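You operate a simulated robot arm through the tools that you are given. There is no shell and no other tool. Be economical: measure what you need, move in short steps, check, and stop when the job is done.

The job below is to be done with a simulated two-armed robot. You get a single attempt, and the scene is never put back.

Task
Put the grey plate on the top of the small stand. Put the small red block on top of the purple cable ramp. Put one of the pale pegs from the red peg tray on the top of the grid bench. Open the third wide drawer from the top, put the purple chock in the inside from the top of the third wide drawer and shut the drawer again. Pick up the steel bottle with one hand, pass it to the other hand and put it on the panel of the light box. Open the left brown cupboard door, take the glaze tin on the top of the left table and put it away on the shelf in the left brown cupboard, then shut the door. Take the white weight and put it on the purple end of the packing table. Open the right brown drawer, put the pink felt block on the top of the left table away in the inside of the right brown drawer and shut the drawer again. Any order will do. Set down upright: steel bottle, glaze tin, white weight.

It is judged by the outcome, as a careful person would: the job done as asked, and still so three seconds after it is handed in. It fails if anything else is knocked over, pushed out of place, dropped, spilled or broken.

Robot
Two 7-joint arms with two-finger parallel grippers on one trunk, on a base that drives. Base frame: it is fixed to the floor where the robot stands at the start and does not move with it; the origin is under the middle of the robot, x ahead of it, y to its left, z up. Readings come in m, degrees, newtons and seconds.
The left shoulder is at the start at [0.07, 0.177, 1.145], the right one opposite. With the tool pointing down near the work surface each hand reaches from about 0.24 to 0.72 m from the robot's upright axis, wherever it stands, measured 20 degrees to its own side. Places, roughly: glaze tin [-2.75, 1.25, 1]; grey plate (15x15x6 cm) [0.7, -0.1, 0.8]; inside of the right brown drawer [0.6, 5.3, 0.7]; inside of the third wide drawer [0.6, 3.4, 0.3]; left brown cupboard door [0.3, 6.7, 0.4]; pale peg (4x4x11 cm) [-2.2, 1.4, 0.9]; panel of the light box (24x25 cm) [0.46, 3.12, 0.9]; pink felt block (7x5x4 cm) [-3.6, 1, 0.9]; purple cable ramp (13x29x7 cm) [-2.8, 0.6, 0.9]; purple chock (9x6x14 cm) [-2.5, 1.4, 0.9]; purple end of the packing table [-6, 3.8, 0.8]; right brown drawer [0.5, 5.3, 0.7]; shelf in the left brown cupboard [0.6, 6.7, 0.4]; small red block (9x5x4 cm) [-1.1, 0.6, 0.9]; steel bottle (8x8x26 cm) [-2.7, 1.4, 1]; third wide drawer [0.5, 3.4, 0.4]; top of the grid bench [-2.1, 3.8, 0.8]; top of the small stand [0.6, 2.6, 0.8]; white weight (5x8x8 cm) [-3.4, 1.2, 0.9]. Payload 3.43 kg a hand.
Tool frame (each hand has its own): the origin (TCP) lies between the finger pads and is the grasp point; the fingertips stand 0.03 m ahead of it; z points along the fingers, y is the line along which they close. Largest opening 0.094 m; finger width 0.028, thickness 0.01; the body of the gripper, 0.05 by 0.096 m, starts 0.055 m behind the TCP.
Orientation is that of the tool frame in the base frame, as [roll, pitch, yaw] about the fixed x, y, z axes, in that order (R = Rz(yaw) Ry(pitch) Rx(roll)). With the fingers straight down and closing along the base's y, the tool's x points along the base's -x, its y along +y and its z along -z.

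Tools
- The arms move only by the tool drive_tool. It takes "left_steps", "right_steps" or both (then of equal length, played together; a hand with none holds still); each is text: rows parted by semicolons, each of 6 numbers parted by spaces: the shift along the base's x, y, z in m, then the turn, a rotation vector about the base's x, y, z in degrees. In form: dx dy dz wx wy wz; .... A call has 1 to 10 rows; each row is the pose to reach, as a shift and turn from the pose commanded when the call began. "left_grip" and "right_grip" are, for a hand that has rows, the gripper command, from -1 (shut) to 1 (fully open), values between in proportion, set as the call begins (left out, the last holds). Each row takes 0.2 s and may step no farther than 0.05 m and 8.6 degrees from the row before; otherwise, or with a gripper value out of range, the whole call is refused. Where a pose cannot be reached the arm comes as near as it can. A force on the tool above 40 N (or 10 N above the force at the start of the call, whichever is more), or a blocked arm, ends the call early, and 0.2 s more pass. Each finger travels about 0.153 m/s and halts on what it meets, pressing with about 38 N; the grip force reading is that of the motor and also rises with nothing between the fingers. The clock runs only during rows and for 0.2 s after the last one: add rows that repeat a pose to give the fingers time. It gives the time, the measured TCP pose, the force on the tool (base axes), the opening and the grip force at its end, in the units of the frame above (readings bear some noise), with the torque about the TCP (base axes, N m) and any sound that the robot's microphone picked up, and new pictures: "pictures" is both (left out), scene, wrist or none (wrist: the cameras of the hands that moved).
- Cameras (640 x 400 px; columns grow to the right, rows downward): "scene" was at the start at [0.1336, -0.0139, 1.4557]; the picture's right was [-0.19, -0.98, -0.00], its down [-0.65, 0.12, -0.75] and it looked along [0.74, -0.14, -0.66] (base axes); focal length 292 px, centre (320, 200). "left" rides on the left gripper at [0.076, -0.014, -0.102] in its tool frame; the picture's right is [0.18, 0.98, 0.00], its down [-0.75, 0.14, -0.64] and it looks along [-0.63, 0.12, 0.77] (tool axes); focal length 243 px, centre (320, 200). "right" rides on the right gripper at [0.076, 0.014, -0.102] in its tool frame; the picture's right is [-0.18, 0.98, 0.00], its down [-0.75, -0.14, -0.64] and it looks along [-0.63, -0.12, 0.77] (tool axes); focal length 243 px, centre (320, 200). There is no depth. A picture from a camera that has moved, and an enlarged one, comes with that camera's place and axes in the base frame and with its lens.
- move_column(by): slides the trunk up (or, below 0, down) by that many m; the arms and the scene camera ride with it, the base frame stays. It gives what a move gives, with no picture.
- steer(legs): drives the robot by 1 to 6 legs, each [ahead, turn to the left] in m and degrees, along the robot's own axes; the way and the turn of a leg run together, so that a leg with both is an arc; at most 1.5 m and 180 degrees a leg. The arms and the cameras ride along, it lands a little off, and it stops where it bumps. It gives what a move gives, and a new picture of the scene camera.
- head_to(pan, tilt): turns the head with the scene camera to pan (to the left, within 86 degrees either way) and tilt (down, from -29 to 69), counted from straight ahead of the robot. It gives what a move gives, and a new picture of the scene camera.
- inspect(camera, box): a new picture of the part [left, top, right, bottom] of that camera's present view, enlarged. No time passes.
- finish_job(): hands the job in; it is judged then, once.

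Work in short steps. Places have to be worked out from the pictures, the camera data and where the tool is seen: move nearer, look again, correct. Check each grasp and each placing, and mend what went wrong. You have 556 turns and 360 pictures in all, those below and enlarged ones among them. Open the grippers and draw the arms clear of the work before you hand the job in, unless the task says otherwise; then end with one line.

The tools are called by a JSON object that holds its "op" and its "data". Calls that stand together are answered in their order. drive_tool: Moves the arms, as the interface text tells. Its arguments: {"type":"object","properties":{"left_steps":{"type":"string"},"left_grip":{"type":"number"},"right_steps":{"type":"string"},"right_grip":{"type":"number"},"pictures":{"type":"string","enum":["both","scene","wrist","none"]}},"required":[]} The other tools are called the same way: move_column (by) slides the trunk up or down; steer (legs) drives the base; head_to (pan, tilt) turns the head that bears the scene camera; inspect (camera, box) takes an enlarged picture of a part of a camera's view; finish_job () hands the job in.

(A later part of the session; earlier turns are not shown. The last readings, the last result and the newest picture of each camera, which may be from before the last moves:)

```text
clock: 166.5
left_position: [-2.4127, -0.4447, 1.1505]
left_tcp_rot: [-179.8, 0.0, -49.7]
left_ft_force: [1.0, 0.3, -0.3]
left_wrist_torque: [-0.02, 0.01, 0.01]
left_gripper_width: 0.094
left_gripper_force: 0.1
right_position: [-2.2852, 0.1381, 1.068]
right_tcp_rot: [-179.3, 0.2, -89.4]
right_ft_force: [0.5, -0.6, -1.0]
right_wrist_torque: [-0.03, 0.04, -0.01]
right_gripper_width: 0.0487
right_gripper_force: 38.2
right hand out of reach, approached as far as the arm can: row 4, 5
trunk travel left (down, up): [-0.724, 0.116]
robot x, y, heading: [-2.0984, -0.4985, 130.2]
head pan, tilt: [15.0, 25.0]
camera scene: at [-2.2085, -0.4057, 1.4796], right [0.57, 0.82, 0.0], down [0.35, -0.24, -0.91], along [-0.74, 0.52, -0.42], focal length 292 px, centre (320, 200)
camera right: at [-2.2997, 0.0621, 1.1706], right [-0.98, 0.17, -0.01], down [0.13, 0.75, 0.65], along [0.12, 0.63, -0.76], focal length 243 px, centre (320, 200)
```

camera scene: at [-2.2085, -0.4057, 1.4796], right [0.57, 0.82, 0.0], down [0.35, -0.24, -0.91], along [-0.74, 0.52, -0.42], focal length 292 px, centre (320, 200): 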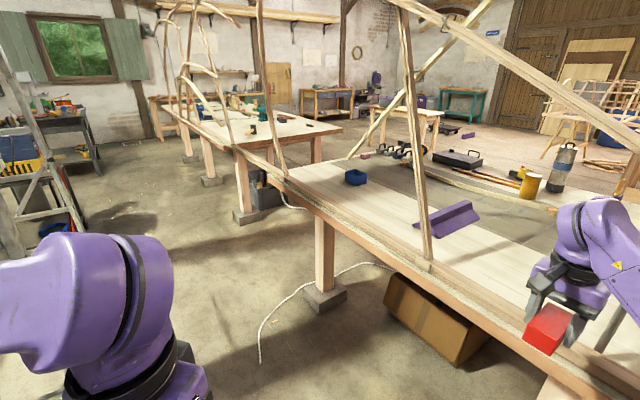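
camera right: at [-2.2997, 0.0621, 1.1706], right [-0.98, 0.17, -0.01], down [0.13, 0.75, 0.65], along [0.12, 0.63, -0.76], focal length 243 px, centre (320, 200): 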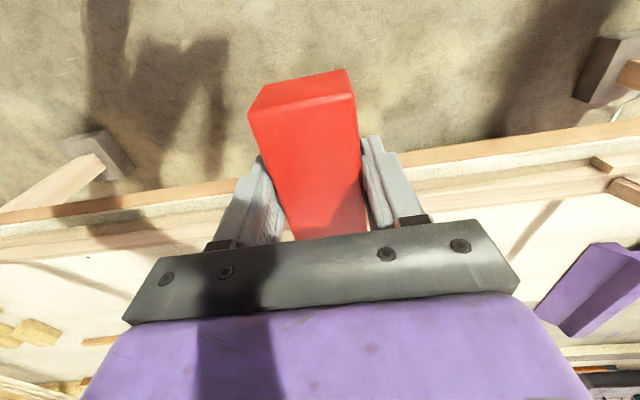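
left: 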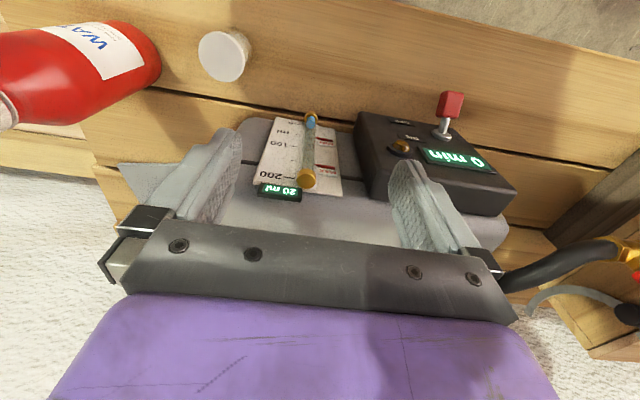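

The lance pose is ready at z≈1.07. Driving forward in two stages, checking after each.

{"op": "steer", "data": {"legs": [[0.3, 0]]}}

```text
clock: 168.6
left_position: [-2.6062, -0.2154, 1.1504]
left_tcp_rot: [-179.9, 0.1, -49.6]
left_ft_force: [-0.7, -0.1, 0.0]
left_wrist_torque: [0.04, 0.0, 0.01]
left_gripper_width: 0.0942
left_gripper_force: 0.0
right_position: [-2.48, 0.3665, 1.0714]
right_tcp_rot: [-179.6, 0.3, -89.3]
right_ft_force: [0.6, 0.7, -0.7]
right_wrist_torque: [0.0, 0.02, 0.01]
right_gripper_width: 0.0487
right_gripper_force: 37.6
trunk travel left (down, up): [-0.724, 0.116]
robot x, y, heading: [-2.295, -0.2706, 130.4]
head pan, tilt: [15.0, 25.0]
camera scene: at [-2.402, -0.1784, 1.4798], right [0.57, 0.82, 0.0], down [0.35, -0.24, -0.91], along [-0.75, 0.51, -0.42], focal length 292 px, centre (320, 200)
```

scene: 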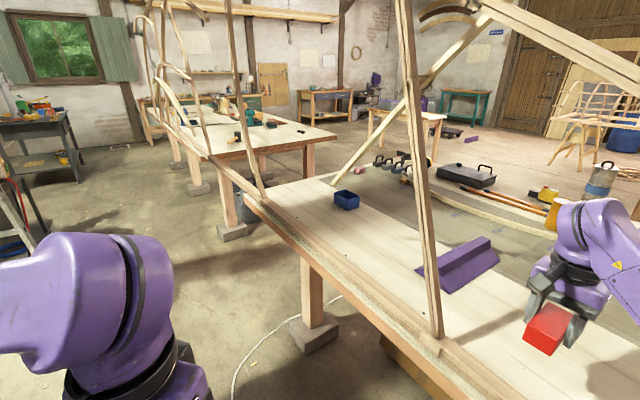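

The hand is through the opening. Checking the arm's clearance to the vertical pole on the right.

{"op": "head_to", "data": {"pan": -35, "tilt": 25}}

```text
clock: 169.8
left_position: [-2.606, -0.215, 1.1521]
left_tcp_rot: [-179.9, 0.2, -49.5]
left_ft_force: [-0.2, -0.4, 0.4]
left_wrist_torque: [0.01, 0.01, 0.02]
left_gripper_width: 0.0942
left_gripper_force: 0.1
right_position: [-2.4791, 0.3662, 1.0698]
right_tcp_rot: [-179.4, 0.1, -89.2]
right_ft_force: [-0.1, 0.1, -0.8]
right_wrist_torque: [-0.01, 0.03, 0.01]
right_gripper_width: 0.0485
right_gripper_force: 38.6
trunk travel left (down, up): [-0.724, 0.116]
robot x, y, heading: [-2.2935, -0.2683, 130.2]
head pan, tilt: [-35.0, 25.0]
camera scene: at [-2.3355, -0.1383, 1.4797], right [1.0, 0.09, 0.0], down [0.04, -0.42, -0.91], along [-0.09, 0.9, -0.42], focal length 292 px, centre (320, 200)
```

scene: 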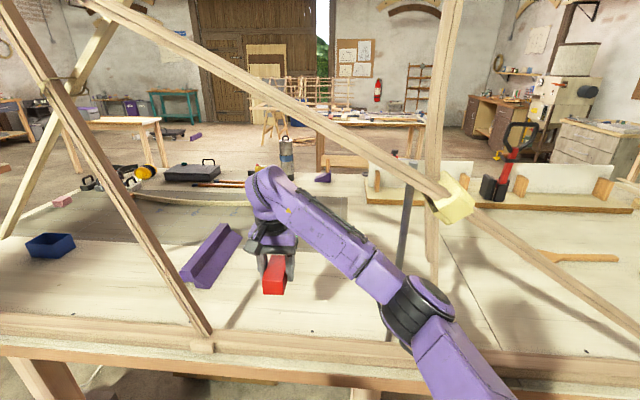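

The elbow will pass fairly near the grey rod at (−2.22, 0.35). I'll stretch the hand farther forward-left first, which pulls the elbow in.

{"op": "drive_tool", "data": {"right_steps": "-0.025 0.02 0 0 0 0; -0.05 0.04 0 0 0 0; -0.075 0.055 0 0 0 0; -0.09 0.065 0 0 0 0", "pictures": "scene"}}

```text
clock: 170.8
left_position: [-2.6071, -0.2139, 1.1513]
left_tcp_rot: [180.0, 0.1, -49.5]
left_ft_force: [-0.2, -0.5, -0.6]
left_wrist_torque: [-0.02, 0.03, 0.01]
left_gripper_width: 0.0938
left_gripper_force: 0.0
right_position: [-2.5454, 0.4177, 1.0688]
right_tcp_rot: [-179.5, 0.4, -89.1]
right_ft_force: [0.4, 0.1, -1.0]
right_wrist_torque: [-0.02, 0.04, -0.01]
right_gripper_width: 0.0485
right_gripper_force: 37.9
right hand out of reach, approached as far as the arm can: row 3, 4
trunk travel left (down, up): [-0.724, 0.116]
robot x, y, heading: [-2.2982, -0.272, 130.5]
head pan, tilt: [-35.0, 25.0]
camera scene: at [-2.3338, -0.1368, 1.4796], right [1.0, 0.09, 0.0], down [0.04, -0.42, -0.91], along [-0.09, 0.9, -0.42], focal length 292 px, centre (320, 200)
```

scene: 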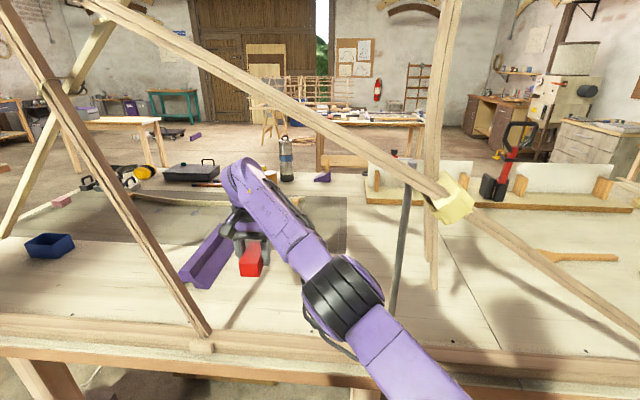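

The elbow is now well clear. Driving in another 0.25 m.

{"op": "steer", "data": {"legs": [[0.24, 0]]}}

```text
clock: 172.5
left_position: [-2.7605, -0.0345, 1.1512]
left_tcp_rot: [-179.9, 0.1, -49.8]
left_ft_force: [0.9, 1.0, -0.7]
left_wrist_torque: [0.01, 0.0, -0.01]
left_gripper_width: 0.0943
left_gripper_force: 0.1
right_position: [-2.7003, 0.5975, 1.0703]
right_tcp_rot: [-179.5, 0.3, -89.3]
right_ft_force: [0.1, 0.4, -0.5]
right_wrist_torque: [0.01, 0.01, 0.0]
right_gripper_width: 0.0487
right_gripper_force: 37.9
trunk travel left (down, up): [-0.724, 0.116]
robot x, y, heading: [-2.4488, -0.0894, 130.0]
head pan, tilt: [-35.0, 25.0]
camera scene: at [-2.4885, 0.0421, 1.4798], right [1.0, 0.09, 0.0], down [0.04, -0.42, -0.91], along [-0.08, 0.9, -0.42], focal length 292 px, centre (320, 200)
```

scene: 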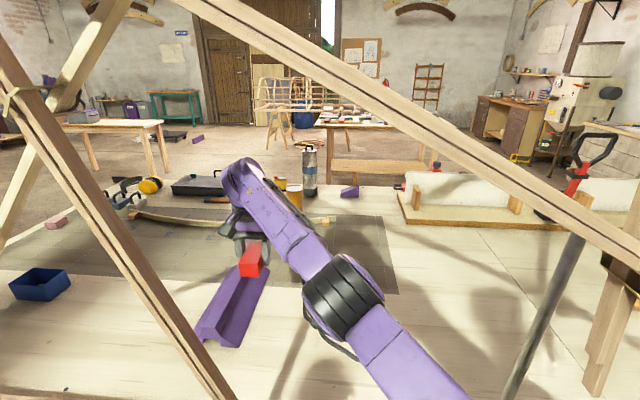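

Good. Another 0.08 m forward for reach, then look through the wrist camera.

{"op": "steer", "data": {"legs": [[0.08, 0]]}}

{"op": "drive_tool", "data": {"right_steps": "0 -0.02 0 0 0 0; 0 -0.04 0 0 0 0", "pictures": "both"}}

```text
clock: 173.6
left_position: [-2.8094, 0.0241, 1.1521]
left_tcp_rot: [-179.9, 0.4, -49.7]
left_ft_force: [0.2, -0.6, -0.4]
left_wrist_torque: [0.03, 0.0, -0.03]
left_gripper_width: 0.0939
left_gripper_force: 0.1
right_position: [-2.7484, 0.6548, 1.0737]
right_tcp_rot: [-179.6, 0.6, -89.2]
right_ft_force: [-0.6, -0.1, -1.0]
right_wrist_torque: [0.03, 0.0, 0.01]
right_gripper_width: 0.0483
right_gripper_force: 37.5
trunk travel left (down, up): [-0.724, 0.116]
robot x, y, heading: [-2.5001, -0.0285, 130.6]
head pan, tilt: [-35.0, 25.0]
camera scene: at [-2.537, 0.0988, 1.4804], right [1.0, 0.09, 0.0], down [0.04, -0.42, -0.91], along [-0.09, 0.9, -0.42], focal length 292 px, centre (320, 200)
```

scene: 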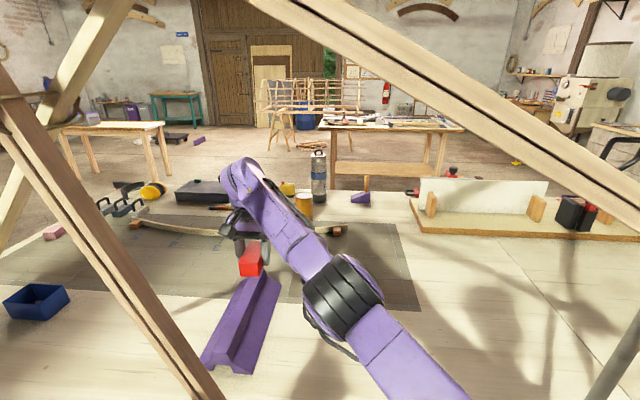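

```text
clock: 174.2
left_position: [-2.8111, 0.0257, 1.1504]
left_tcp_rot: [-179.9, 0.2, -49.6]
left_ft_force: [0.4, -0.2, 0.1]
left_wrist_torque: [0.02, -0.01, -0.02]
left_gripper_width: 0.0941
left_gripper_force: 0.2
right_position: [-2.7493, 0.6182, 1.0714]
right_tcp_rot: [-179.5, 0.4, -89.1]
right_ft_force: [0.1, -0.4, -1.2]
right_wrist_torque: [0.01, 0.0, -0.01]
right_gripper_width: 0.0485
right_gripper_force: 37.9
trunk travel left (down, up): [-0.724, 0.116]
robot x, y, heading: [-2.5034, -0.028, 130.4]
head pan, tilt: [-35.0, 25.0]
camera scene: at [-2.5402, 0.1018, 1.4799], right [1.0, 0.09, 0.0], down [0.04, -0.42, -0.91], along [-0.08, 0.9, -0.42], focal length 292 px, centre (320, 200)
camera right: at [-2.7649, 0.5399, 1.172], right [-0.99, 0.17, -0.01], down [0.13, 0.75, 0.65], along [0.12, 0.64, -0.76], focal length 243 px, centre (320, 200)
```

scene: 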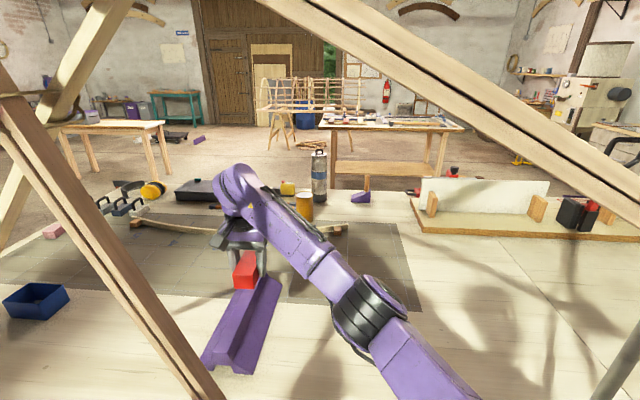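
right: 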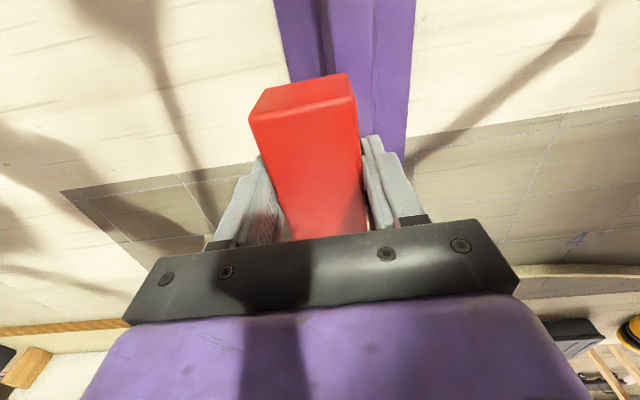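

The block is above the ramp. I'll enlarge the wrist view to find the ridge.

{"op": "inspect", "data": {"camera": "right", "box": [230, 0, 450, 150]}}

{"op": "inspect", "data": {"camera": "scene", "box": [180, 220, 320, 390]}}

```text
2.67 times, centred on (340, 75) of right
camera zoom: at [-2.7649, 0.5399, 1.172], right [-0.99, 0.17, -0.01], down [0.13, 0.75, 0.65], along [0.12, 0.64, -0.76], focal length 647 px, centre (267, 533)
```

zoom: 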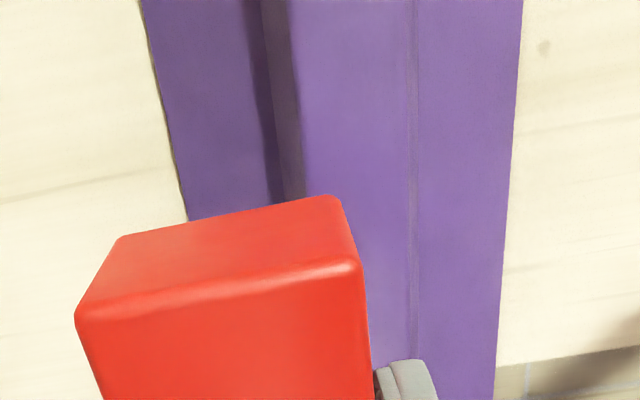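

```text
2.35 times, centred on (250, 305) of scene
camera zoom: at [-2.5402, 0.1018, 1.4799], right [1.0, 0.09, 0.0], down [0.04, -0.42, -0.91], along [-0.08, 0.9, -0.42], focal length 687 px, centre (485, -47)
```

zoom: 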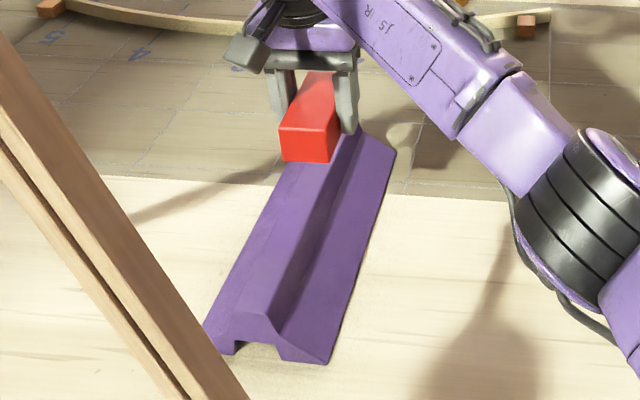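

The ridge centre is at x≈−2.785 and the block lies parallel to it. Shifting −0.036 in x, then lowering.

{"op": "drive_tool", "data": {"right_steps": "-0.02 0 0 0 0 0; -0.036 0 0 0 0 0; -0.036 0 -0.03 0 0 0; -0.036 0 -0.06 0 0 0; -0.036 0 -0.06 0 0 0", "pictures": "both"}}

{"op": "inspect", "data": {"camera": "scene", "box": [180, 220, 320, 390]}}

```text
clock: 175.4
left_position: [-2.8144, 0.0253, 1.1515]
left_tcp_rot: [-180.0, 0.2, -49.6]
left_ft_force: [-0.4, -0.5, 0.6]
left_wrist_torque: [0.01, -0.02, 0.01]
left_gripper_width: 0.0941
left_gripper_force: 0.1
right_position: [-2.7687, 0.6057, 1.0198]
right_tcp_rot: [-179.2, 0.3, -89.1]
right_ft_force: [0.4, -0.1, -0.2]
right_wrist_torque: [0.02, -0.01, 0.0]
right_gripper_width: 0.0486
right_gripper_force: 38.0
right hand out of reach, approached as far as the arm can: row 2, 3, 4, 5
trunk travel left (down, up): [-0.724, 0.116]
robot x, y, heading: [-2.5031, -0.0268, 130.5]
head pan, tilt: [-35.0, 25.0]
camera scene: at [-2.5413, 0.1025, 1.4798], right [1.0, 0.09, 0.0], down [0.04, -0.42, -0.91], along [-0.08, 0.9, -0.42], focal length 292 px, centre (320, 200)
camera right: at [-2.7836, 0.5297, 1.1221], right [-0.99, 0.17, -0.01], down [0.12, 0.75, 0.65], along [0.12, 0.64, -0.76], focal length 243 px, centre (320, 200)
```

scene: 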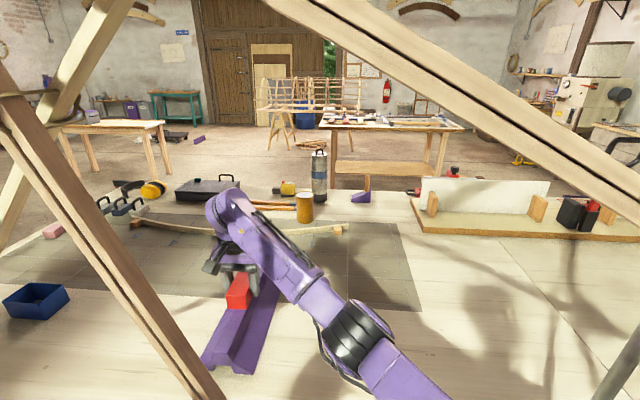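
right: 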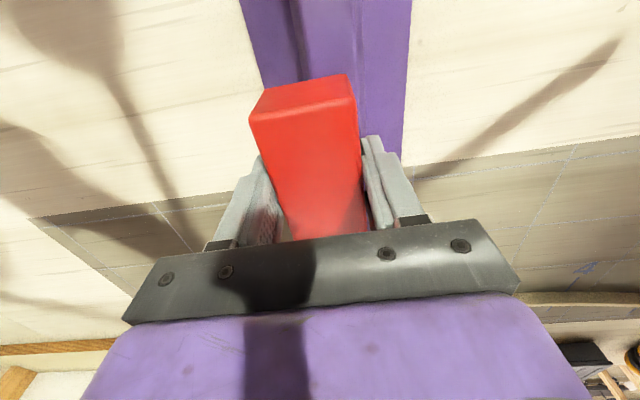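

```text
2.35 times, centred on (250, 305) of scene
camera zoom: at [-2.5413, 0.1025, 1.4798], right [1.0, 0.09, 0.0], down [0.04, -0.42, -0.91], along [-0.08, 0.9, -0.42], focal length 687 px, centre (485, -47)
```

zoom: 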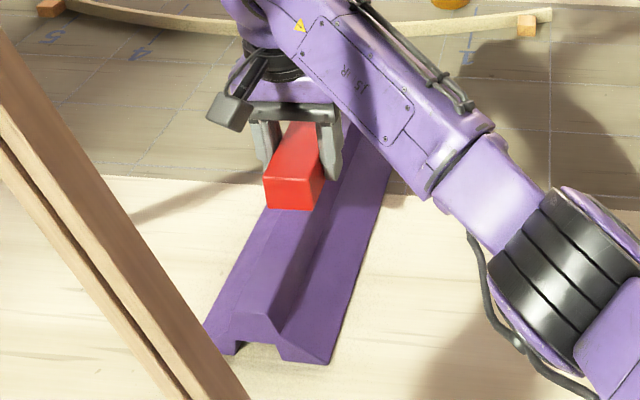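

At the reach limit, so I'll drive forward another 3 cm and re-aim at (−2.785, 0.59).

{"op": "steer", "data": {"legs": [[0.035, 0]]}}

```text
clock: 176.3
left_position: [-2.8319, 0.0496, 1.1524]
left_tcp_rot: [-179.8, 0.3, -49.7]
left_ft_force: [0.1, -0.7, -0.3]
left_wrist_torque: [0.03, 0.01, 0.02]
left_gripper_width: 0.094
left_gripper_force: 0.0
right_position: [-2.7877, 0.631, 1.0243]
right_tcp_rot: [-179.4, 0.5, -89.1]
right_ft_force: [0.9, -0.5, -0.5]
right_wrist_torque: [0.04, 0.04, 0.0]
right_gripper_width: 0.0486
right_gripper_force: 37.9
trunk travel left (down, up): [-0.724, 0.116]
robot x, y, heading: [-2.5231, -0.0003, 130.5]
head pan, tilt: [-35.0, 25.0]
camera scene: at [-2.559, 0.125, 1.4804], right [1.0, 0.09, 0.0], down [0.04, -0.42, -0.91], along [-0.09, 0.9, -0.42], focal length 292 px, centre (320, 200)
```

scene: 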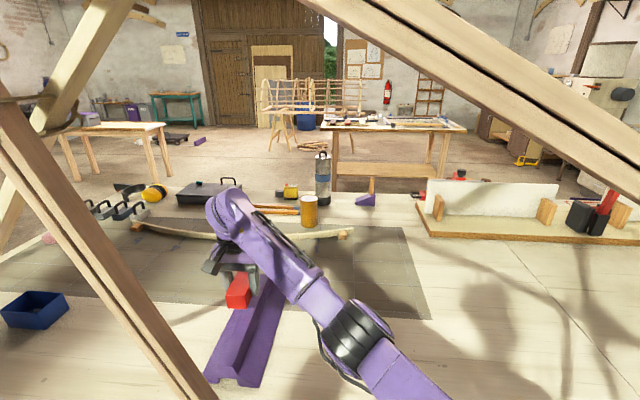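

Fine-tuning: −0.03 in y, then down toward contact.

{"op": "drive_tool", "data": {"right_steps": "0 -0.015 0 0 0 0; 0 -0.03 0 0 0 0; 0 -0.03 -0.01 0 0 0; 0 -0.03 -0.015 0 0 0", "pictures": "wrist"}}

{"op": "inspect", "data": {"camera": "right", "box": [230, 0, 450, 150]}}

```text
clock: 177.3
left_position: [-2.8338, 0.051, 1.1509]
left_tcp_rot: [-179.9, 0.2, -49.6]
left_ft_force: [0.4, -0.1, -0.9]
left_wrist_torque: [0.04, -0.03, 0.01]
left_gripper_width: 0.0939
left_gripper_force: 0.0
right_position: [-2.7917, 0.6049, 1.0065]
right_tcp_rot: [-179.4, 0.4, -89.2]
right_ft_force: [-0.2, -0.5, -0.7]
right_wrist_torque: [0.0, 0.02, -0.01]
right_gripper_width: 0.0488
right_gripper_force: 37.7
trunk travel left (down, up): [-0.724, 0.116]
robot x, y, heading: [-2.5251, -0.0035, 130.5]
head pan, tilt: [-35.0, 25.0]
camera right: at [-2.8054, 0.5265, 1.108], right [-0.99, 0.17, -0.01], down [0.12, 0.75, 0.65], along [0.12, 0.64, -0.76], focal length 243 px, centre (320, 200)
```

right: 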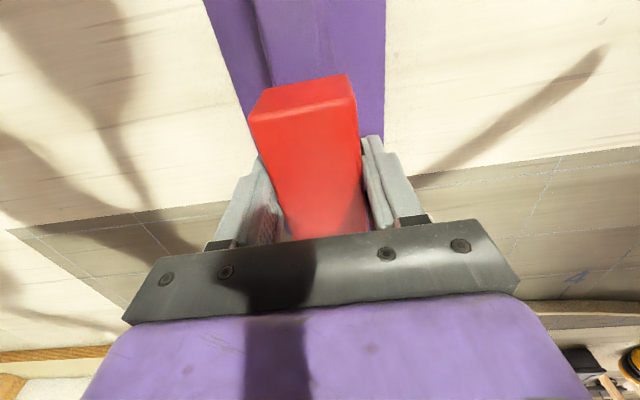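

```text
2.67 times, centred on (340, 75) of right
camera zoom: at [-2.8054, 0.5265, 1.108], right [-0.99, 0.17, -0.01], down [0.12, 0.75, 0.65], along [0.12, 0.64, -0.76], focal length 647 px, centre (267, 533)
```

zoom: 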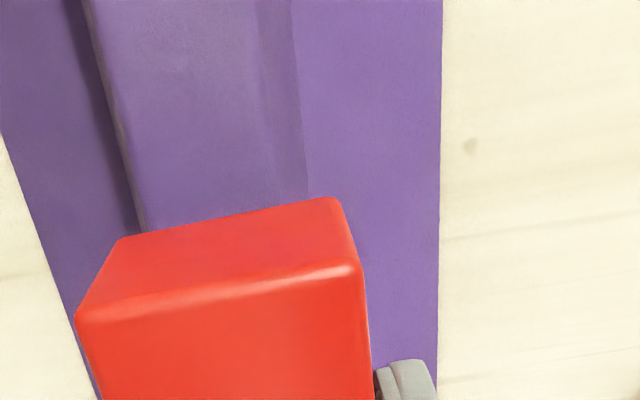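

The ridge centre is about −2.787 and the hand is 4 mm beyond it. Nudging +0.004 and lowering in small steps until contact.

{"op": "drive_tool", "data": {"right_steps": "0.004 0 0 0 0 0; 0.004 0 -0.006 0 0 0; 0.004 0 -0.012 0 0 0; 0.004 0 -0.016 0 0 0; 0.004 0 -0.016 0 0 0", "pictures": "none"}}

{"op": "inspect", "data": {"camera": "scene", "box": [180, 240, 300, 390]}}

```text
clock: 178.5
left_position: [-2.8348, 0.0531, 1.1522]
left_tcp_rot: [-179.8, 0.1, -49.6]
left_ft_force: [0.0, -0.1, 0.4]
left_wrist_torque: [0.0, -0.02, 0.0]
left_gripper_width: 0.0941
left_gripper_force: 0.1
right_position: [-2.7875, 0.6029, 0.9915]
right_tcp_rot: [-179.1, 0.3, -89.0]
right_ft_force: [0.6, -0.7, -0.9]
right_wrist_torque: [0.01, -0.02, 0.01]
right_gripper_width: 0.0484
right_gripper_force: 37.5
trunk travel left (down, up): [-0.724, 0.116]
robot x, y, heading: [-2.5242, -0.0046, 130.2]
head pan, tilt: [-35.0, 25.0]
```

```text
2.67 times, centred on (240, 315) of scene
camera zoom: at [-2.5632, 0.1296, 1.4797], right [1.0, 0.09, 0.0], down [0.04, -0.42, -0.91], along [-0.08, 0.9, -0.42], focal length 778 px, centre (533, -107)
```

zoom: 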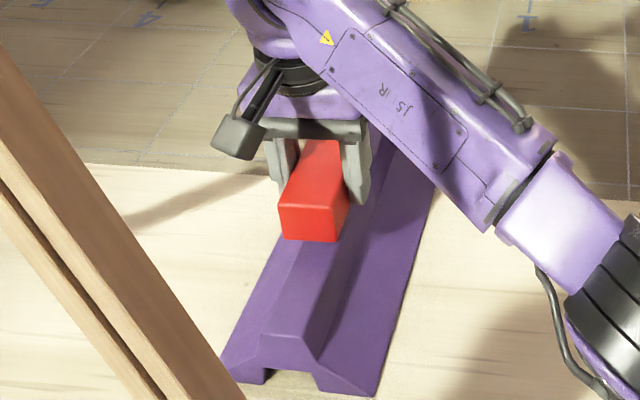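

Nicely centred on the ridge. Lowering further in millimetre steps.

{"op": "drive_tool", "data": {"right_steps": "0 0 -0.003 0 0 0; 0 0 -0.006 0 0 0; 0 0 -0.008 0 0 0", "pictures": "none"}}

```text
clock: 179.3
left_position: [-2.8349, 0.0524, 1.1523]
left_tcp_rot: [-179.9, 0.2, -49.6]
left_ft_force: [-0.4, 0.6, 0.2]
left_wrist_torque: [-0.01, -0.02, 0.04]
left_gripper_width: 0.094
left_gripper_force: 0.0
right_position: [-2.7837, 0.6024, 0.987]
right_tcp_rot: [-179.1, 0.2, -89.0]
right_ft_force: [-0.5, 0.8, -0.7]
right_wrist_torque: [0.03, -0.01, -0.01]
right_gripper_width: 0.0485
right_gripper_force: 37.9
right hand out of reach, approached as far as the arm can: row 1, 2, 3
trunk travel left (down, up): [-0.724, 0.116]
robot x, y, heading: [-2.5231, 0.0, 130.6]
head pan, tilt: [-35.0, 25.0]
```

At reach limit again; I'll lower with the trunk instead.

{"op": "move_column", "data": {"by": -0.004}}

{"op": "move_column", "data": {"by": -0.003}}

```text
clock: 179.8
left_position: [-2.8348, 0.0524, 1.1467]
left_tcp_rot: [-179.9, 0.1, -49.5]
left_ft_force: [-0.9, 0.3, -0.4]
left_wrist_torque: [-0.01, -0.02, 0.01]
left_gripper_width: 0.0938
left_gripper_force: 0.0
right_position: [-2.7833, 0.6012, 0.9834]
right_tcp_rot: [-179.1, 0.3, -89.0]
right_ft_force: [-0.4, 0.7, -0.4]
right_wrist_torque: [-0.01, 0.02, 0.0]
right_gripper_width: 0.0487
right_gripper_force: 38.0
trunk travel left (down, up): [-0.72, 0.12]
robot x, y, heading: [-2.522, -0.0024, 130.6]
head pan, tilt: [-35.0, 25.0]
```

```text
clock: 180.3
left_position: [-2.8352, 0.0525, 1.1446]
left_tcp_rot: [-179.9, 0.0, -49.6]
left_ft_force: [-0.2, -1.0, 0.5]
left_wrist_torque: [-0.01, 0.02, 0.0]
left_gripper_width: 0.0942
left_gripper_force: 0.1
right_position: [-2.7833, 0.6027, 0.9805]
right_tcp_rot: [-179.1, 0.3, -89.0]
right_ft_force: [0.1, 0.7, -0.5]
right_wrist_torque: [-0.01, 0.0, 0.0]
right_gripper_width: 0.0487
right_gripper_force: 37.9
trunk travel left (down, up): [-0.717, 0.123]
robot x, y, heading: [-2.5293, -0.003, 130.3]
head pan, tilt: [-35.0, 25.0]
```

{"op": "move_column", "data": {"by": -0.004}}

{"op": "inspect", "data": {"camera": "scene", "box": [190, 260, 270, 360]}}

```text
clock: 180.8
left_position: [-2.8348, 0.0521, 1.1401]
left_tcp_rot: [-180.0, 0.0, -49.5]
left_ft_force: [0.1, -0.5, -0.4]
left_wrist_torque: [-0.02, -0.01, -0.03]
left_gripper_width: 0.0943
left_gripper_force: 0.0
right_position: [-2.7836, 0.6015, 0.9758]
right_tcp_rot: [-179.1, 0.3, -89.0]
right_ft_force: [-0.8, 0.9, -0.4]
right_wrist_torque: [0.03, -0.02, -0.02]
right_gripper_width: 0.0485
right_gripper_force: 37.7
trunk travel left (down, up): [-0.713, 0.127]
robot x, y, heading: [-2.5231, 0.0016, 130.3]
head pan, tilt: [-35.0, 25.0]
```

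```text
4.00 times, centred on (230, 310) of scene
camera zoom: at [-2.5632, 0.1298, 1.4687], right [1.0, 0.09, 0.0], down [0.04, -0.42, -0.91], along [-0.08, 0.9, -0.42], focal length 1168 px, centre (680, -240)
```

zoom: 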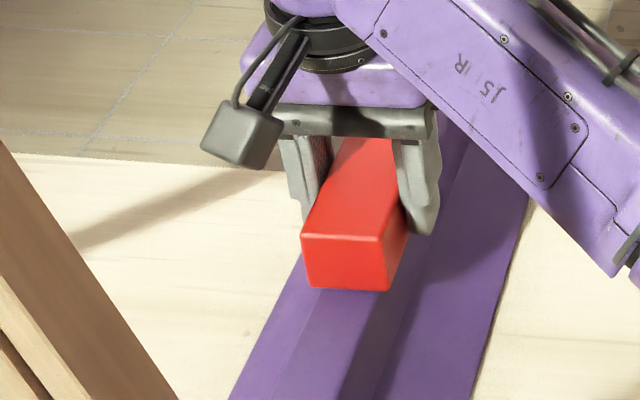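

Still no contact; the ridge is a bit lower than assumed. Continuing down.

{"op": "move_column", "data": {"by": -0.005}}

{"op": "move_column", "data": {"by": -0.005}}

```text
clock: 181.4
left_position: [-2.8336, 0.0523, 1.1368]
left_tcp_rot: [-180.0, 0.2, -49.7]
left_ft_force: [0.0, 1.0, 0.5]
left_wrist_torque: [0.0, -0.02, 0.01]
left_gripper_width: 0.0942
left_gripper_force: 0.0
right_position: [-2.7832, 0.6014, 0.9748]
right_tcp_rot: [-179.3, 0.5, -89.0]
right_ft_force: [-2.0, 5.3, 19.7]
right_wrist_torque: [-0.61, 0.4, -0.14]
right_gripper_width: 0.0489
right_gripper_force: 37.8
trunk travel left (down, up): [-0.708, 0.132]
robot x, y, heading: [-2.5238, -0.002, 130.4]
head pan, tilt: [-35.0, 25.0]
```

```text
clock: 181.9
left_position: [-2.8348, 0.0497, 1.1319]
left_tcp_rot: [-179.9, 0.3, -49.6]
left_ft_force: [-0.2, 0.3, 0.0]
left_wrist_torque: [-0.01, 0.01, 0.0]
left_gripper_width: 0.0937
left_gripper_force: 0.2
right_position: [-2.783, 0.5996, 0.9696]
right_tcp_rot: [-179.2, 0.7, -89.0]
right_ft_force: [-4.2, 7.8, 33.8]
right_wrist_torque: [0.16, 0.18, -0.07]
right_gripper_width: 0.0489
right_gripper_force: 38.0
trunk travel left (down, up): [-0.703, 0.137]
robot x, y, heading: [-2.5203, -0.0009, 130.2]
head pan, tilt: [-35.0, 25.0]
```

Contact made (34 N, a bit much). I'll ease up 5 mm of trunk and look before releasing.

{"op": "move_column", "data": {"by": 0.005}}

{"op": "inspect", "data": {"camera": "scene", "box": [190, 260, 270, 360]}}

{"op": "inspect", "data": {"camera": "right", "box": [200, 0, 440, 240]}}

```text
clock: 182.5
left_position: [-2.8337, 0.0508, 1.1354]
left_tcp_rot: [-179.9, 0.2, -49.6]
left_ft_force: [-0.6, 0.5, 0.1]
left_wrist_torque: [-0.02, -0.02, 0.01]
left_gripper_width: 0.0939
left_gripper_force: 0.1
right_position: [-2.7829, 0.5998, 0.9717]
right_tcp_rot: [-179.0, 0.2, -89.0]
right_ft_force: [0.2, -0.4, 11.0]
right_wrist_torque: [0.52, 0.24, 0.01]
right_gripper_width: 0.0486
right_gripper_force: 38.2
trunk travel left (down, up): [-0.708, 0.132]
robot x, y, heading: [-2.523, -0.0021, 130.7]
head pan, tilt: [-35.0, 25.0]
```

```text
4.00 times, centred on (230, 310) of scene
camera zoom: at [-2.5621, 0.1272, 1.4637], right [1.0, 0.09, 0.0], down [0.04, -0.42, -0.91], along [-0.09, 0.9, -0.42], focal length 1168 px, centre (680, -240)
```

zoom: 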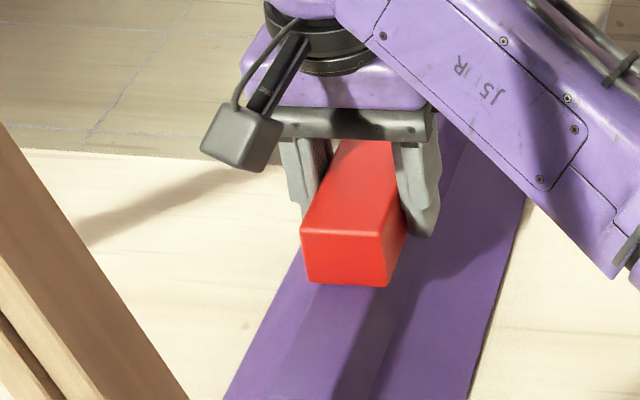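

```text
1.67 times, centred on (320, 120) of right
camera zoom: at [-2.7984, 0.5224, 1.0724], right [-0.99, 0.17, -0.02], down [0.12, 0.75, 0.65], along [0.12, 0.64, -0.76], focal length 404 px, centre (320, 333)
```

zoom: 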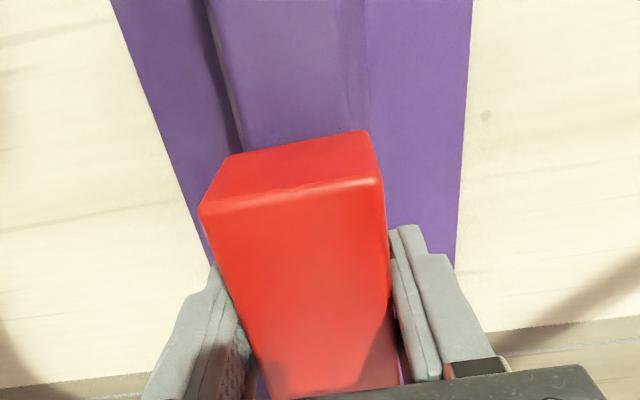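

Well centred on the ridge. Opening the gripper, then rising with the trunk.

{"op": "drive_tool", "data": {"right_steps": "0 0 0 0 0 0; 0 0 0 0 0 0; 0 0 0 0 0 0", "right_grip": 1, "pictures": "none"}}

{"op": "move_column", "data": {"by": 0.1}}

{"op": "head_to", "data": {"pan": -25, "tilt": 35}}

```text
clock: 183.3
left_position: [-2.8346, 0.0541, 1.1361]
left_tcp_rot: [-179.9, 0.1, -49.7]
left_ft_force: [-0.8, -0.2, 0.1]
left_wrist_torque: [0.0, 0.0, -0.04]
left_gripper_width: 0.0939
left_gripper_force: 0.0
right_position: [-2.7839, 0.6012, 0.9711]
right_tcp_rot: [-179.1, 0.2, -89.0]
right_ft_force: [-0.3, -0.2, -0.3]
right_wrist_torque: [0.02, 0.01, 0.01]
right_gripper_width: 0.0939
right_gripper_force: 0.1
trunk travel left (down, up): [-0.708, 0.132]
robot x, y, heading: [-2.5207, -0.0024, 130.6]
head pan, tilt: [-35.0, 25.0]
```

```text
clock: 184.6
left_position: [-2.8354, 0.0528, 1.235]
left_tcp_rot: [-179.9, 0.0, -49.5]
left_ft_force: [-0.2, 0.1, 0.0]
left_wrist_torque: [-0.03, 0.01, -0.03]
left_gripper_width: 0.0939
left_gripper_force: 0.0
right_position: [-2.7844, 0.6015, 1.0713]
right_tcp_rot: [-179.0, 0.3, -89.0]
right_ft_force: [0.0, -0.7, -0.8]
right_wrist_torque: [0.04, -0.01, 0.02]
right_gripper_width: 0.094
right_gripper_force: 0.0
trunk travel left (down, up): [-0.808, 0.032]
robot x, y, heading: [-2.5236, -0.0012, 130.4]
head pan, tilt: [-35.0, 25.0]
```

```text
clock: 185.3
left_position: [-2.835, 0.0537, 1.2352]
left_tcp_rot: [-179.9, 0.2, -49.6]
left_ft_force: [0.0, -0.4, 0.0]
left_wrist_torque: [-0.02, 0.04, 0.0]
left_gripper_width: 0.094
left_gripper_force: 0.1
right_position: [-2.7831, 0.601, 1.0711]
right_tcp_rot: [-179.1, 0.3, -89.0]
right_ft_force: [0.8, -0.2, 0.1]
right_wrist_torque: [0.01, 0.0, 0.02]
right_gripper_width: 0.0941
right_gripper_force: 0.1
trunk travel left (down, up): [-0.808, 0.032]
robot x, y, heading: [-2.5232, -0.002, 130.2]
head pan, tilt: [-25.0, 35.0]
camera scene: at [-2.5778, 0.1228, 1.548], right [0.96, 0.26, 0.0], down [0.15, -0.55, -0.82], along [-0.22, 0.79, -0.57], focal length 292 px, centre (320, 200)
```

scene: 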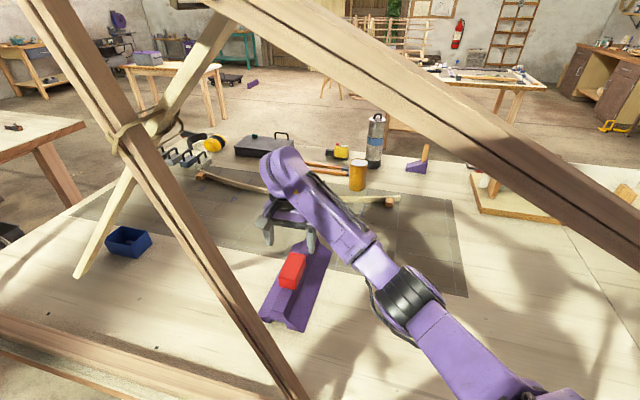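

The red block rests on the ramp ridge. I'll shift the hand to +x, lower the trunk a little to keep below the brace, and reverse out along the same line.

{"op": "drive_tool", "data": {"right_steps": "0.03 0 0 0 0 0; 0.06 -0.01 0 0 0 0; 0.08 -0.02 0 0 0 0", "pictures": "none"}}

{"op": "move_column", "data": {"by": -0.05}}

{"op": "steer", "data": {"legs": [[-0.3, 0]]}}

```text
clock: 186.1
left_position: [-2.8351, 0.0532, 1.2345]
left_tcp_rot: [-179.9, 0.2, -49.6]
left_ft_force: [0.8, 0.0, 1.0]
left_wrist_torque: [-0.02, -0.01, -0.01]
left_gripper_width: 0.0941
left_gripper_force: 0.2
right_position: [-2.7096, 0.6078, 1.0596]
right_tcp_rot: [-179.2, 0.4, -88.7]
right_ft_force: [0.3, 1.2, 0.4]
right_wrist_torque: [-0.02, 0.01, -0.01]
right_gripper_width: 0.094
right_gripper_force: 0.1
right hand out of reach, approached as far as the arm can: row 2, 3
trunk travel left (down, up): [-0.808, 0.032]
robot x, y, heading: [-2.5201, -0.0024, 130.6]
head pan, tilt: [-25.0, 35.0]
```

```text
clock: 187.0
left_position: [-2.8342, 0.0515, 1.1878]
left_tcp_rot: [-179.9, 0.3, -49.6]
left_ft_force: [-0.5, -0.5, 0.0]
left_wrist_torque: [0.01, -0.01, 0.01]
left_gripper_width: 0.0939
left_gripper_force: 0.1
right_position: [-2.7084, 0.6055, 1.0131]
right_tcp_rot: [-179.4, 0.5, -89.0]
right_ft_force: [-1.0, 1.9, 17.7]
right_wrist_torque: [-0.05, 0.99, -0.15]
right_gripper_width: 0.0941
right_gripper_force: 0.0
trunk travel left (down, up): [-0.758, 0.082]
robot x, y, heading: [-2.5228, -0.0044, 130.5]
head pan, tilt: [-25.0, 35.0]
```

```text
clock: 189.1
left_position: [-2.6407, -0.1744, 1.1848]
left_tcp_rot: [-179.9, 0.0, -49.7]
left_ft_force: [-0.4, 0.1, -0.9]
left_wrist_torque: [-0.04, -0.02, 0.03]
left_gripper_width: 0.094
left_gripper_force: 0.1
right_position: [-2.5133, 0.3801, 1.0092]
right_tcp_rot: [-179.2, 0.3, -89.0]
right_ft_force: [0.3, 1.0, -0.6]
right_wrist_torque: [-0.03, -0.01, 0.03]
right_gripper_width: 0.0938
right_gripper_force: 0.1
trunk travel left (down, up): [-0.758, 0.082]
robot x, y, heading: [-2.3281, -0.2285, 130.4]
head pan, tilt: [-25.0, 35.0]
camera scene: at [-2.3837, -0.1054, 1.4979], right [0.96, 0.26, 0.0], down [0.15, -0.55, -0.82], along [-0.21, 0.79, -0.57], focal length 292 px, centre (320, 200)
```

scene: 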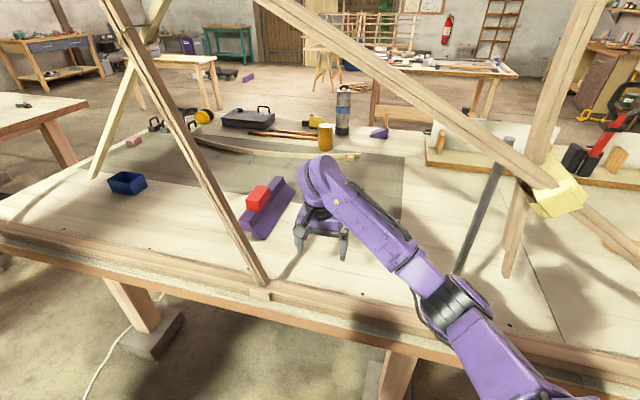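

A contact of ~18 N showed when I lowered the trunk. Let me check that the block is still well seated.

{"op": "inspect", "data": {"camera": "scene", "box": [220, 160, 310, 250]}}

```text
4.44 times, centred on (265, 205) of scene
camera zoom: at [-2.3837, -0.1054, 1.4979], right [0.96, 0.26, 0.0], down [0.15, -0.55, -0.82], along [-0.21, 0.79, -0.57], focal length 1297 px, centre (564, 178)
```

zoom: 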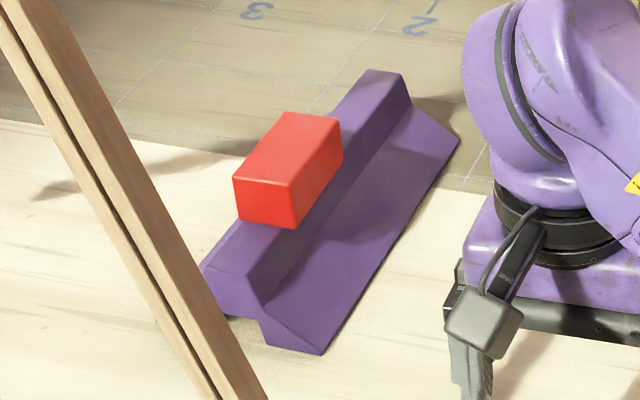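

The block sits squarely. Reversing out the rest of the way.

{"op": "steer", "data": {"legs": [[-0.36, 0]]}}

```text
clock: 191.4
left_position: [-2.4116, -0.4456, 1.184]
left_tcp_rot: [-179.9, 0.0, -49.8]
left_ft_force: [-0.4, -0.3, 0.5]
left_wrist_torque: [0.03, -0.02, 0.0]
left_gripper_width: 0.0939
left_gripper_force: 0.1
right_position: [-2.285, 0.1104, 1.0092]
right_tcp_rot: [-179.1, 0.3, -89.0]
right_ft_force: [-0.4, 0.1, -0.7]
right_wrist_torque: [0.01, -0.02, 0.0]
right_gripper_width: 0.0939
right_gripper_force: 0.1
trunk travel left (down, up): [-0.758, 0.082]
robot x, y, heading: [-2.101, -0.501, 130.2]
head pan, tilt: [-25.0, 35.0]
camera scene: at [-2.155, -0.376, 1.4979], right [0.96, 0.26, 0.0], down [0.15, -0.55, -0.82], along [-0.21, 0.79, -0.57], focal length 292 px, centre (320, 200)
```

scene: 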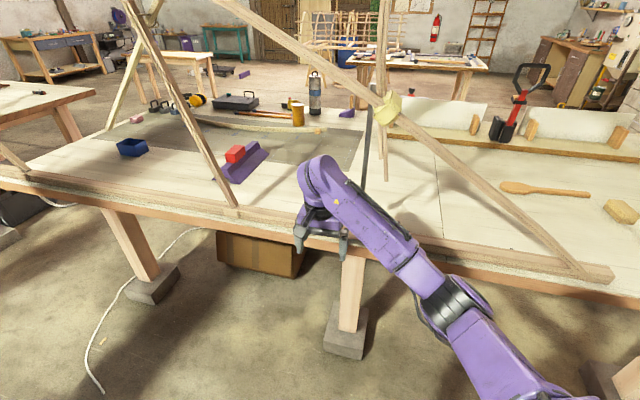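

Now retract the right hand to a compact home pose, then drive around the table end to the +y aisle.

{"op": "drive_tool", "data": {"right_steps": "0.025 -0.03 0.015 0 0 6.5; 0.05 -0.06 0.03 0 0 13; 0.075 -0.09 0.05 0 0 19.5; 0.1 -0.12 0.07 0 0 26; 0.125 -0.15 0.09 0 0 32.5; 0.148 -0.18 0.11 0 0 39", "pictures": "none"}}

{"op": "steer", "data": {"legs": [[0, -130.2], [0.9, 0], [0.9, 0], [0, 90], [1.25, 0], [1.25, 0]]}}

```text
clock: 192.8
left_position: [-2.4116, -0.4466, 1.1855]
left_tcp_rot: [-180.0, 0.1, -49.9]
left_ft_force: [-0.7, 0.6, 0.3]
left_wrist_torque: [0.01, 0.02, 0.01]
left_gripper_width: 0.0941
left_gripper_force: 0.0
right_position: [-2.1355, -0.0727, 1.1209]
right_tcp_rot: [-179.1, 0.3, -49.9]
right_ft_force: [-0.4, -0.8, 0.2]
right_wrist_torque: [0.05, 0.02, 0.02]
right_gripper_width: 0.0939
right_gripper_force: 0.1
right hand out of reach, approached as far as the arm can: row 1, 2, 3, 4
trunk travel left (down, up): [-0.758, 0.082]
robot x, y, heading: [-2.1021, -0.5044, 130.1]
head pan, tilt: [-25.0, 35.0]
```

```text
clock: 223.0
left_position: [-0.4695, 2.2396, 1.1849]
left_tcp_rot: [-179.9, 0.2, -90.6]
left_ft_force: [-0.1, 0.9, -1.0]
left_wrist_torque: [-0.03, -0.01, 0.0]
left_gripper_width: 0.0942
left_gripper_force: 0.1
right_position: [-0.0151, 2.3442, 1.1208]
right_tcp_rot: [-179.1, 0.4, -90.9]
right_ft_force: [0.3, -0.2, -0.4]
right_wrist_torque: [0.01, -0.01, 0.02]
right_gripper_width: 0.094
right_gripper_force: 0.0
trunk travel left (down, up): [-0.758, 0.082]
robot x, y, heading: [-0.2716, 1.9948, 89.2]
head pan, tilt: [-25.0, 35.0]
camera scene: at [-0.2295, 2.125, 1.498], right [0.9, -0.43, 0.0], down [-0.25, -0.52, -0.82], along [0.35, 0.74, -0.57], focal length 292 px, centre (320, 200)
```

scene: 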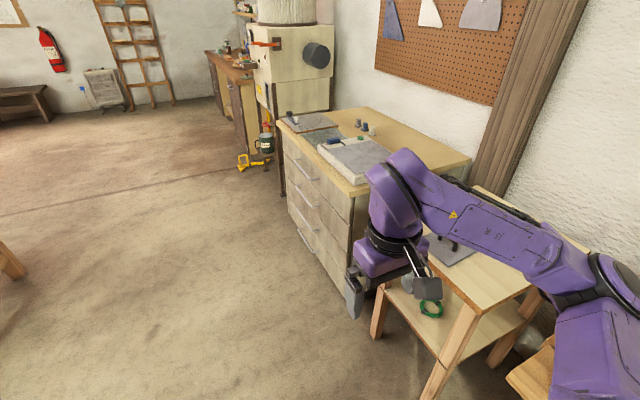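

Driving up the aisle to the peg tray, then facing the left table.

{"op": "steer", "data": {"legs": [[0.15, 0], [0, 90], [1.0, 0], [1.05, 0], [0, 90]]}}

{"op": "head_to", "data": {"pan": 0, "tilt": 40}}

```text
clock: 241.7
left_position: [-2.0999, 1.9254, 1.1853]
left_tcp_rot: [-179.9, 0.1, 89.5]
left_ft_force: [-0.6, 0.2, 0.1]
left_wrist_torque: [0.0, -0.02, 0.01]
left_gripper_width: 0.094
left_gripper_force: 0.0
right_position: [-2.5533, 1.8196, 1.1202]
right_tcp_rot: [-179.1, 0.3, 89.4]
right_ft_force: [-0.7, -0.2, 0.0]
right_wrist_torque: [0.02, -0.03, 0.02]
right_gripper_width: 0.0939
right_gripper_force: 0.0
trunk travel left (down, up): [-0.758, 0.082]
robot x, y, heading: [-2.3025, 2.1703, -90.4]
head pan, tilt: [-25.0, 35.0]
camera scene: at [-2.3388, 2.0434, 1.498], right [-0.9, 0.43, 0.0], down [0.25, 0.52, -0.82], along [-0.35, -0.74, -0.57], focal length 292 px, centre (320, 200)
```

scene: 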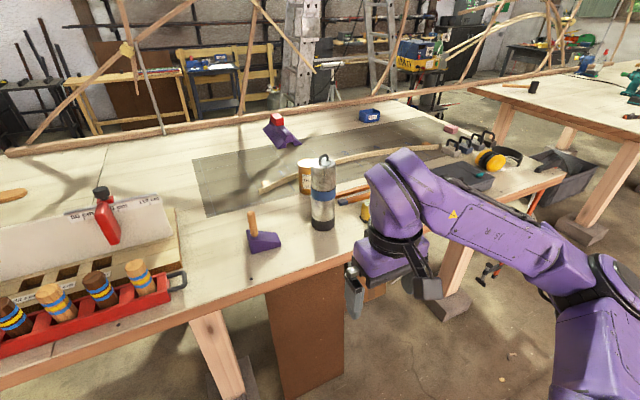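

```text
clock: 242.6
left_position: [-2.1009, 1.9251, 1.185]
left_tcp_rot: [-179.8, 0.1, 89.6]
left_ft_force: [0.4, -0.3, 0.4]
left_wrist_torque: [-0.02, -0.03, 0.01]
left_gripper_width: 0.0937
left_gripper_force: 0.1
right_position: [-2.5538, 1.8204, 1.1211]
right_tcp_rot: [-179.2, 0.4, 89.4]
right_ft_force: [-1.0, -0.1, 0.1]
right_wrist_torque: [0.03, -0.04, -0.01]
right_gripper_width: 0.0938
right_gripper_force: 0.0
trunk travel left (down, up): [-0.758, 0.082]
robot x, y, heading: [-2.3047, 2.1717, -90.2]
head pan, tilt: [0.0, 40.0]
camera scene: at [-2.3017, 2.038, 1.4904], right [-1.0, 0.01, 0.0], down [0.01, 0.64, -0.77], along [-0.01, -0.77, -0.64], focal length 292 px, centre (320, 200)
```

scene: 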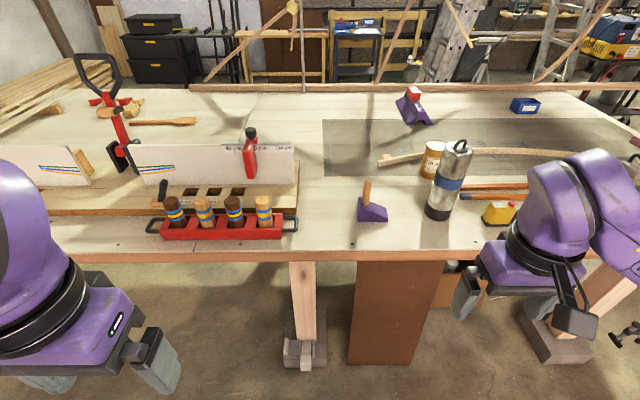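

I can see the peg tray (two pale pegs), chock, steel bottle and glaze tin. I'll take the pale peg at about (−2.16, 1.43) with the left hand: raise the trunk and move ahead 0.3 m.

{"op": "move_column", "data": {"by": 0.08}}

{"op": "steer", "data": {"legs": [[0.3, 0]]}}

{"op": "head_to", "data": {"pan": 5, "tilt": 50}}

```text
clock: 243.8
left_position: [-2.1001, 1.9247, 1.2652]
left_tcp_rot: [-179.8, 0.1, 89.7]
left_ft_force: [-0.5, -0.7, -0.1]
left_wrist_torque: [-0.02, 0.02, 0.02]
left_gripper_width: 0.094
left_gripper_force: 0.1
right_position: [-2.5541, 1.8198, 1.1999]
right_tcp_rot: [-179.1, 0.3, 89.4]
right_ft_force: [-0.2, -0.2, -1.0]
right_wrist_torque: [0.01, 0.01, -0.02]
right_gripper_width: 0.0939
right_gripper_force: 0.1
trunk travel left (down, up): [-0.838, 0.002]
robot x, y, heading: [-2.3042, 2.1731, -90.7]
head pan, tilt: [0.0, 40.0]
```

```text
clock: 245.8
left_position: [-2.1018, 1.6284, 1.2651]
left_tcp_rot: [-179.9, 0.2, 89.6]
left_ft_force: [-0.4, -0.3, 0.4]
left_wrist_torque: [-0.02, -0.01, 0.01]
left_gripper_width: 0.0942
left_gripper_force: 0.1
right_position: [-2.5569, 1.5225, 1.2011]
right_tcp_rot: [-179.2, 0.3, 89.4]
right_ft_force: [0.5, 0.5, -0.5]
right_wrist_torque: [0.01, 0.0, -0.02]
right_gripper_width: 0.0937
right_gripper_force: 0.0
trunk travel left (down, up): [-0.838, 0.002]
robot x, y, heading: [-2.3044, 1.8733, -90.4]
head pan, tilt: [0.0, 40.0]
camera scene: at [-2.3036, 1.7418, 1.5706], right [-1.0, 0.01, 0.0], down [0.0, 0.64, -0.77], along [-0.01, -0.77, -0.64], focal length 292 px, centre (320, 200)
```

scene: 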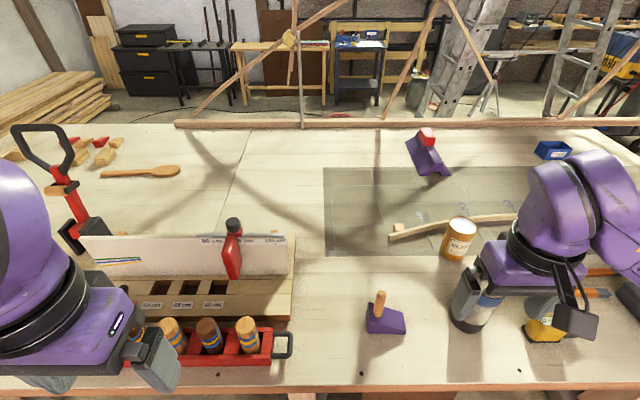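

```text
clock: 246.5
left_position: [-2.1035, 1.6264, 1.2656]
left_tcp_rot: [-179.8, 0.1, 89.6]
left_ft_force: [-0.3, -0.5, 0.1]
left_wrist_torque: [0.05, -0.02, -0.02]
left_gripper_width: 0.0941
left_gripper_force: 0.2
right_position: [-2.5557, 1.5206, 1.1995]
right_tcp_rot: [-179.2, 0.3, 89.4]
right_ft_force: [0.2, 0.5, 0.6]
right_wrist_torque: [0.04, 0.0, 0.0]
right_gripper_width: 0.0937
right_gripper_force: 0.2
trunk travel left (down, up): [-0.838, 0.002]
robot x, y, heading: [-2.3086, 1.875, -90.3]
head pan, tilt: [5.0, 50.0]
camera scene: at [-2.2969, 1.7473, 1.5562], right [-1.0, -0.08, 0.0], down [-0.06, 0.76, -0.64], along [0.05, -0.64, -0.77], focal length 292 px, centre (320, 200)
```

scene: 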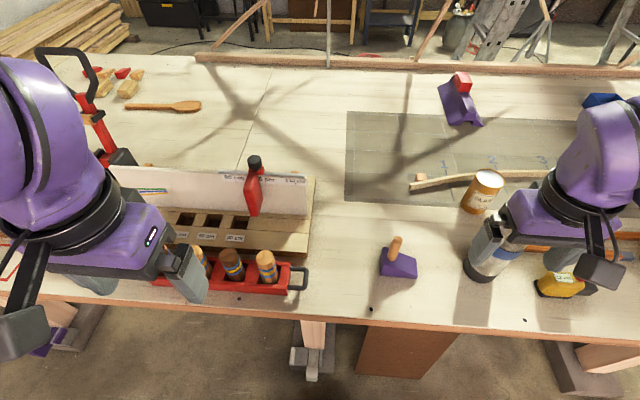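

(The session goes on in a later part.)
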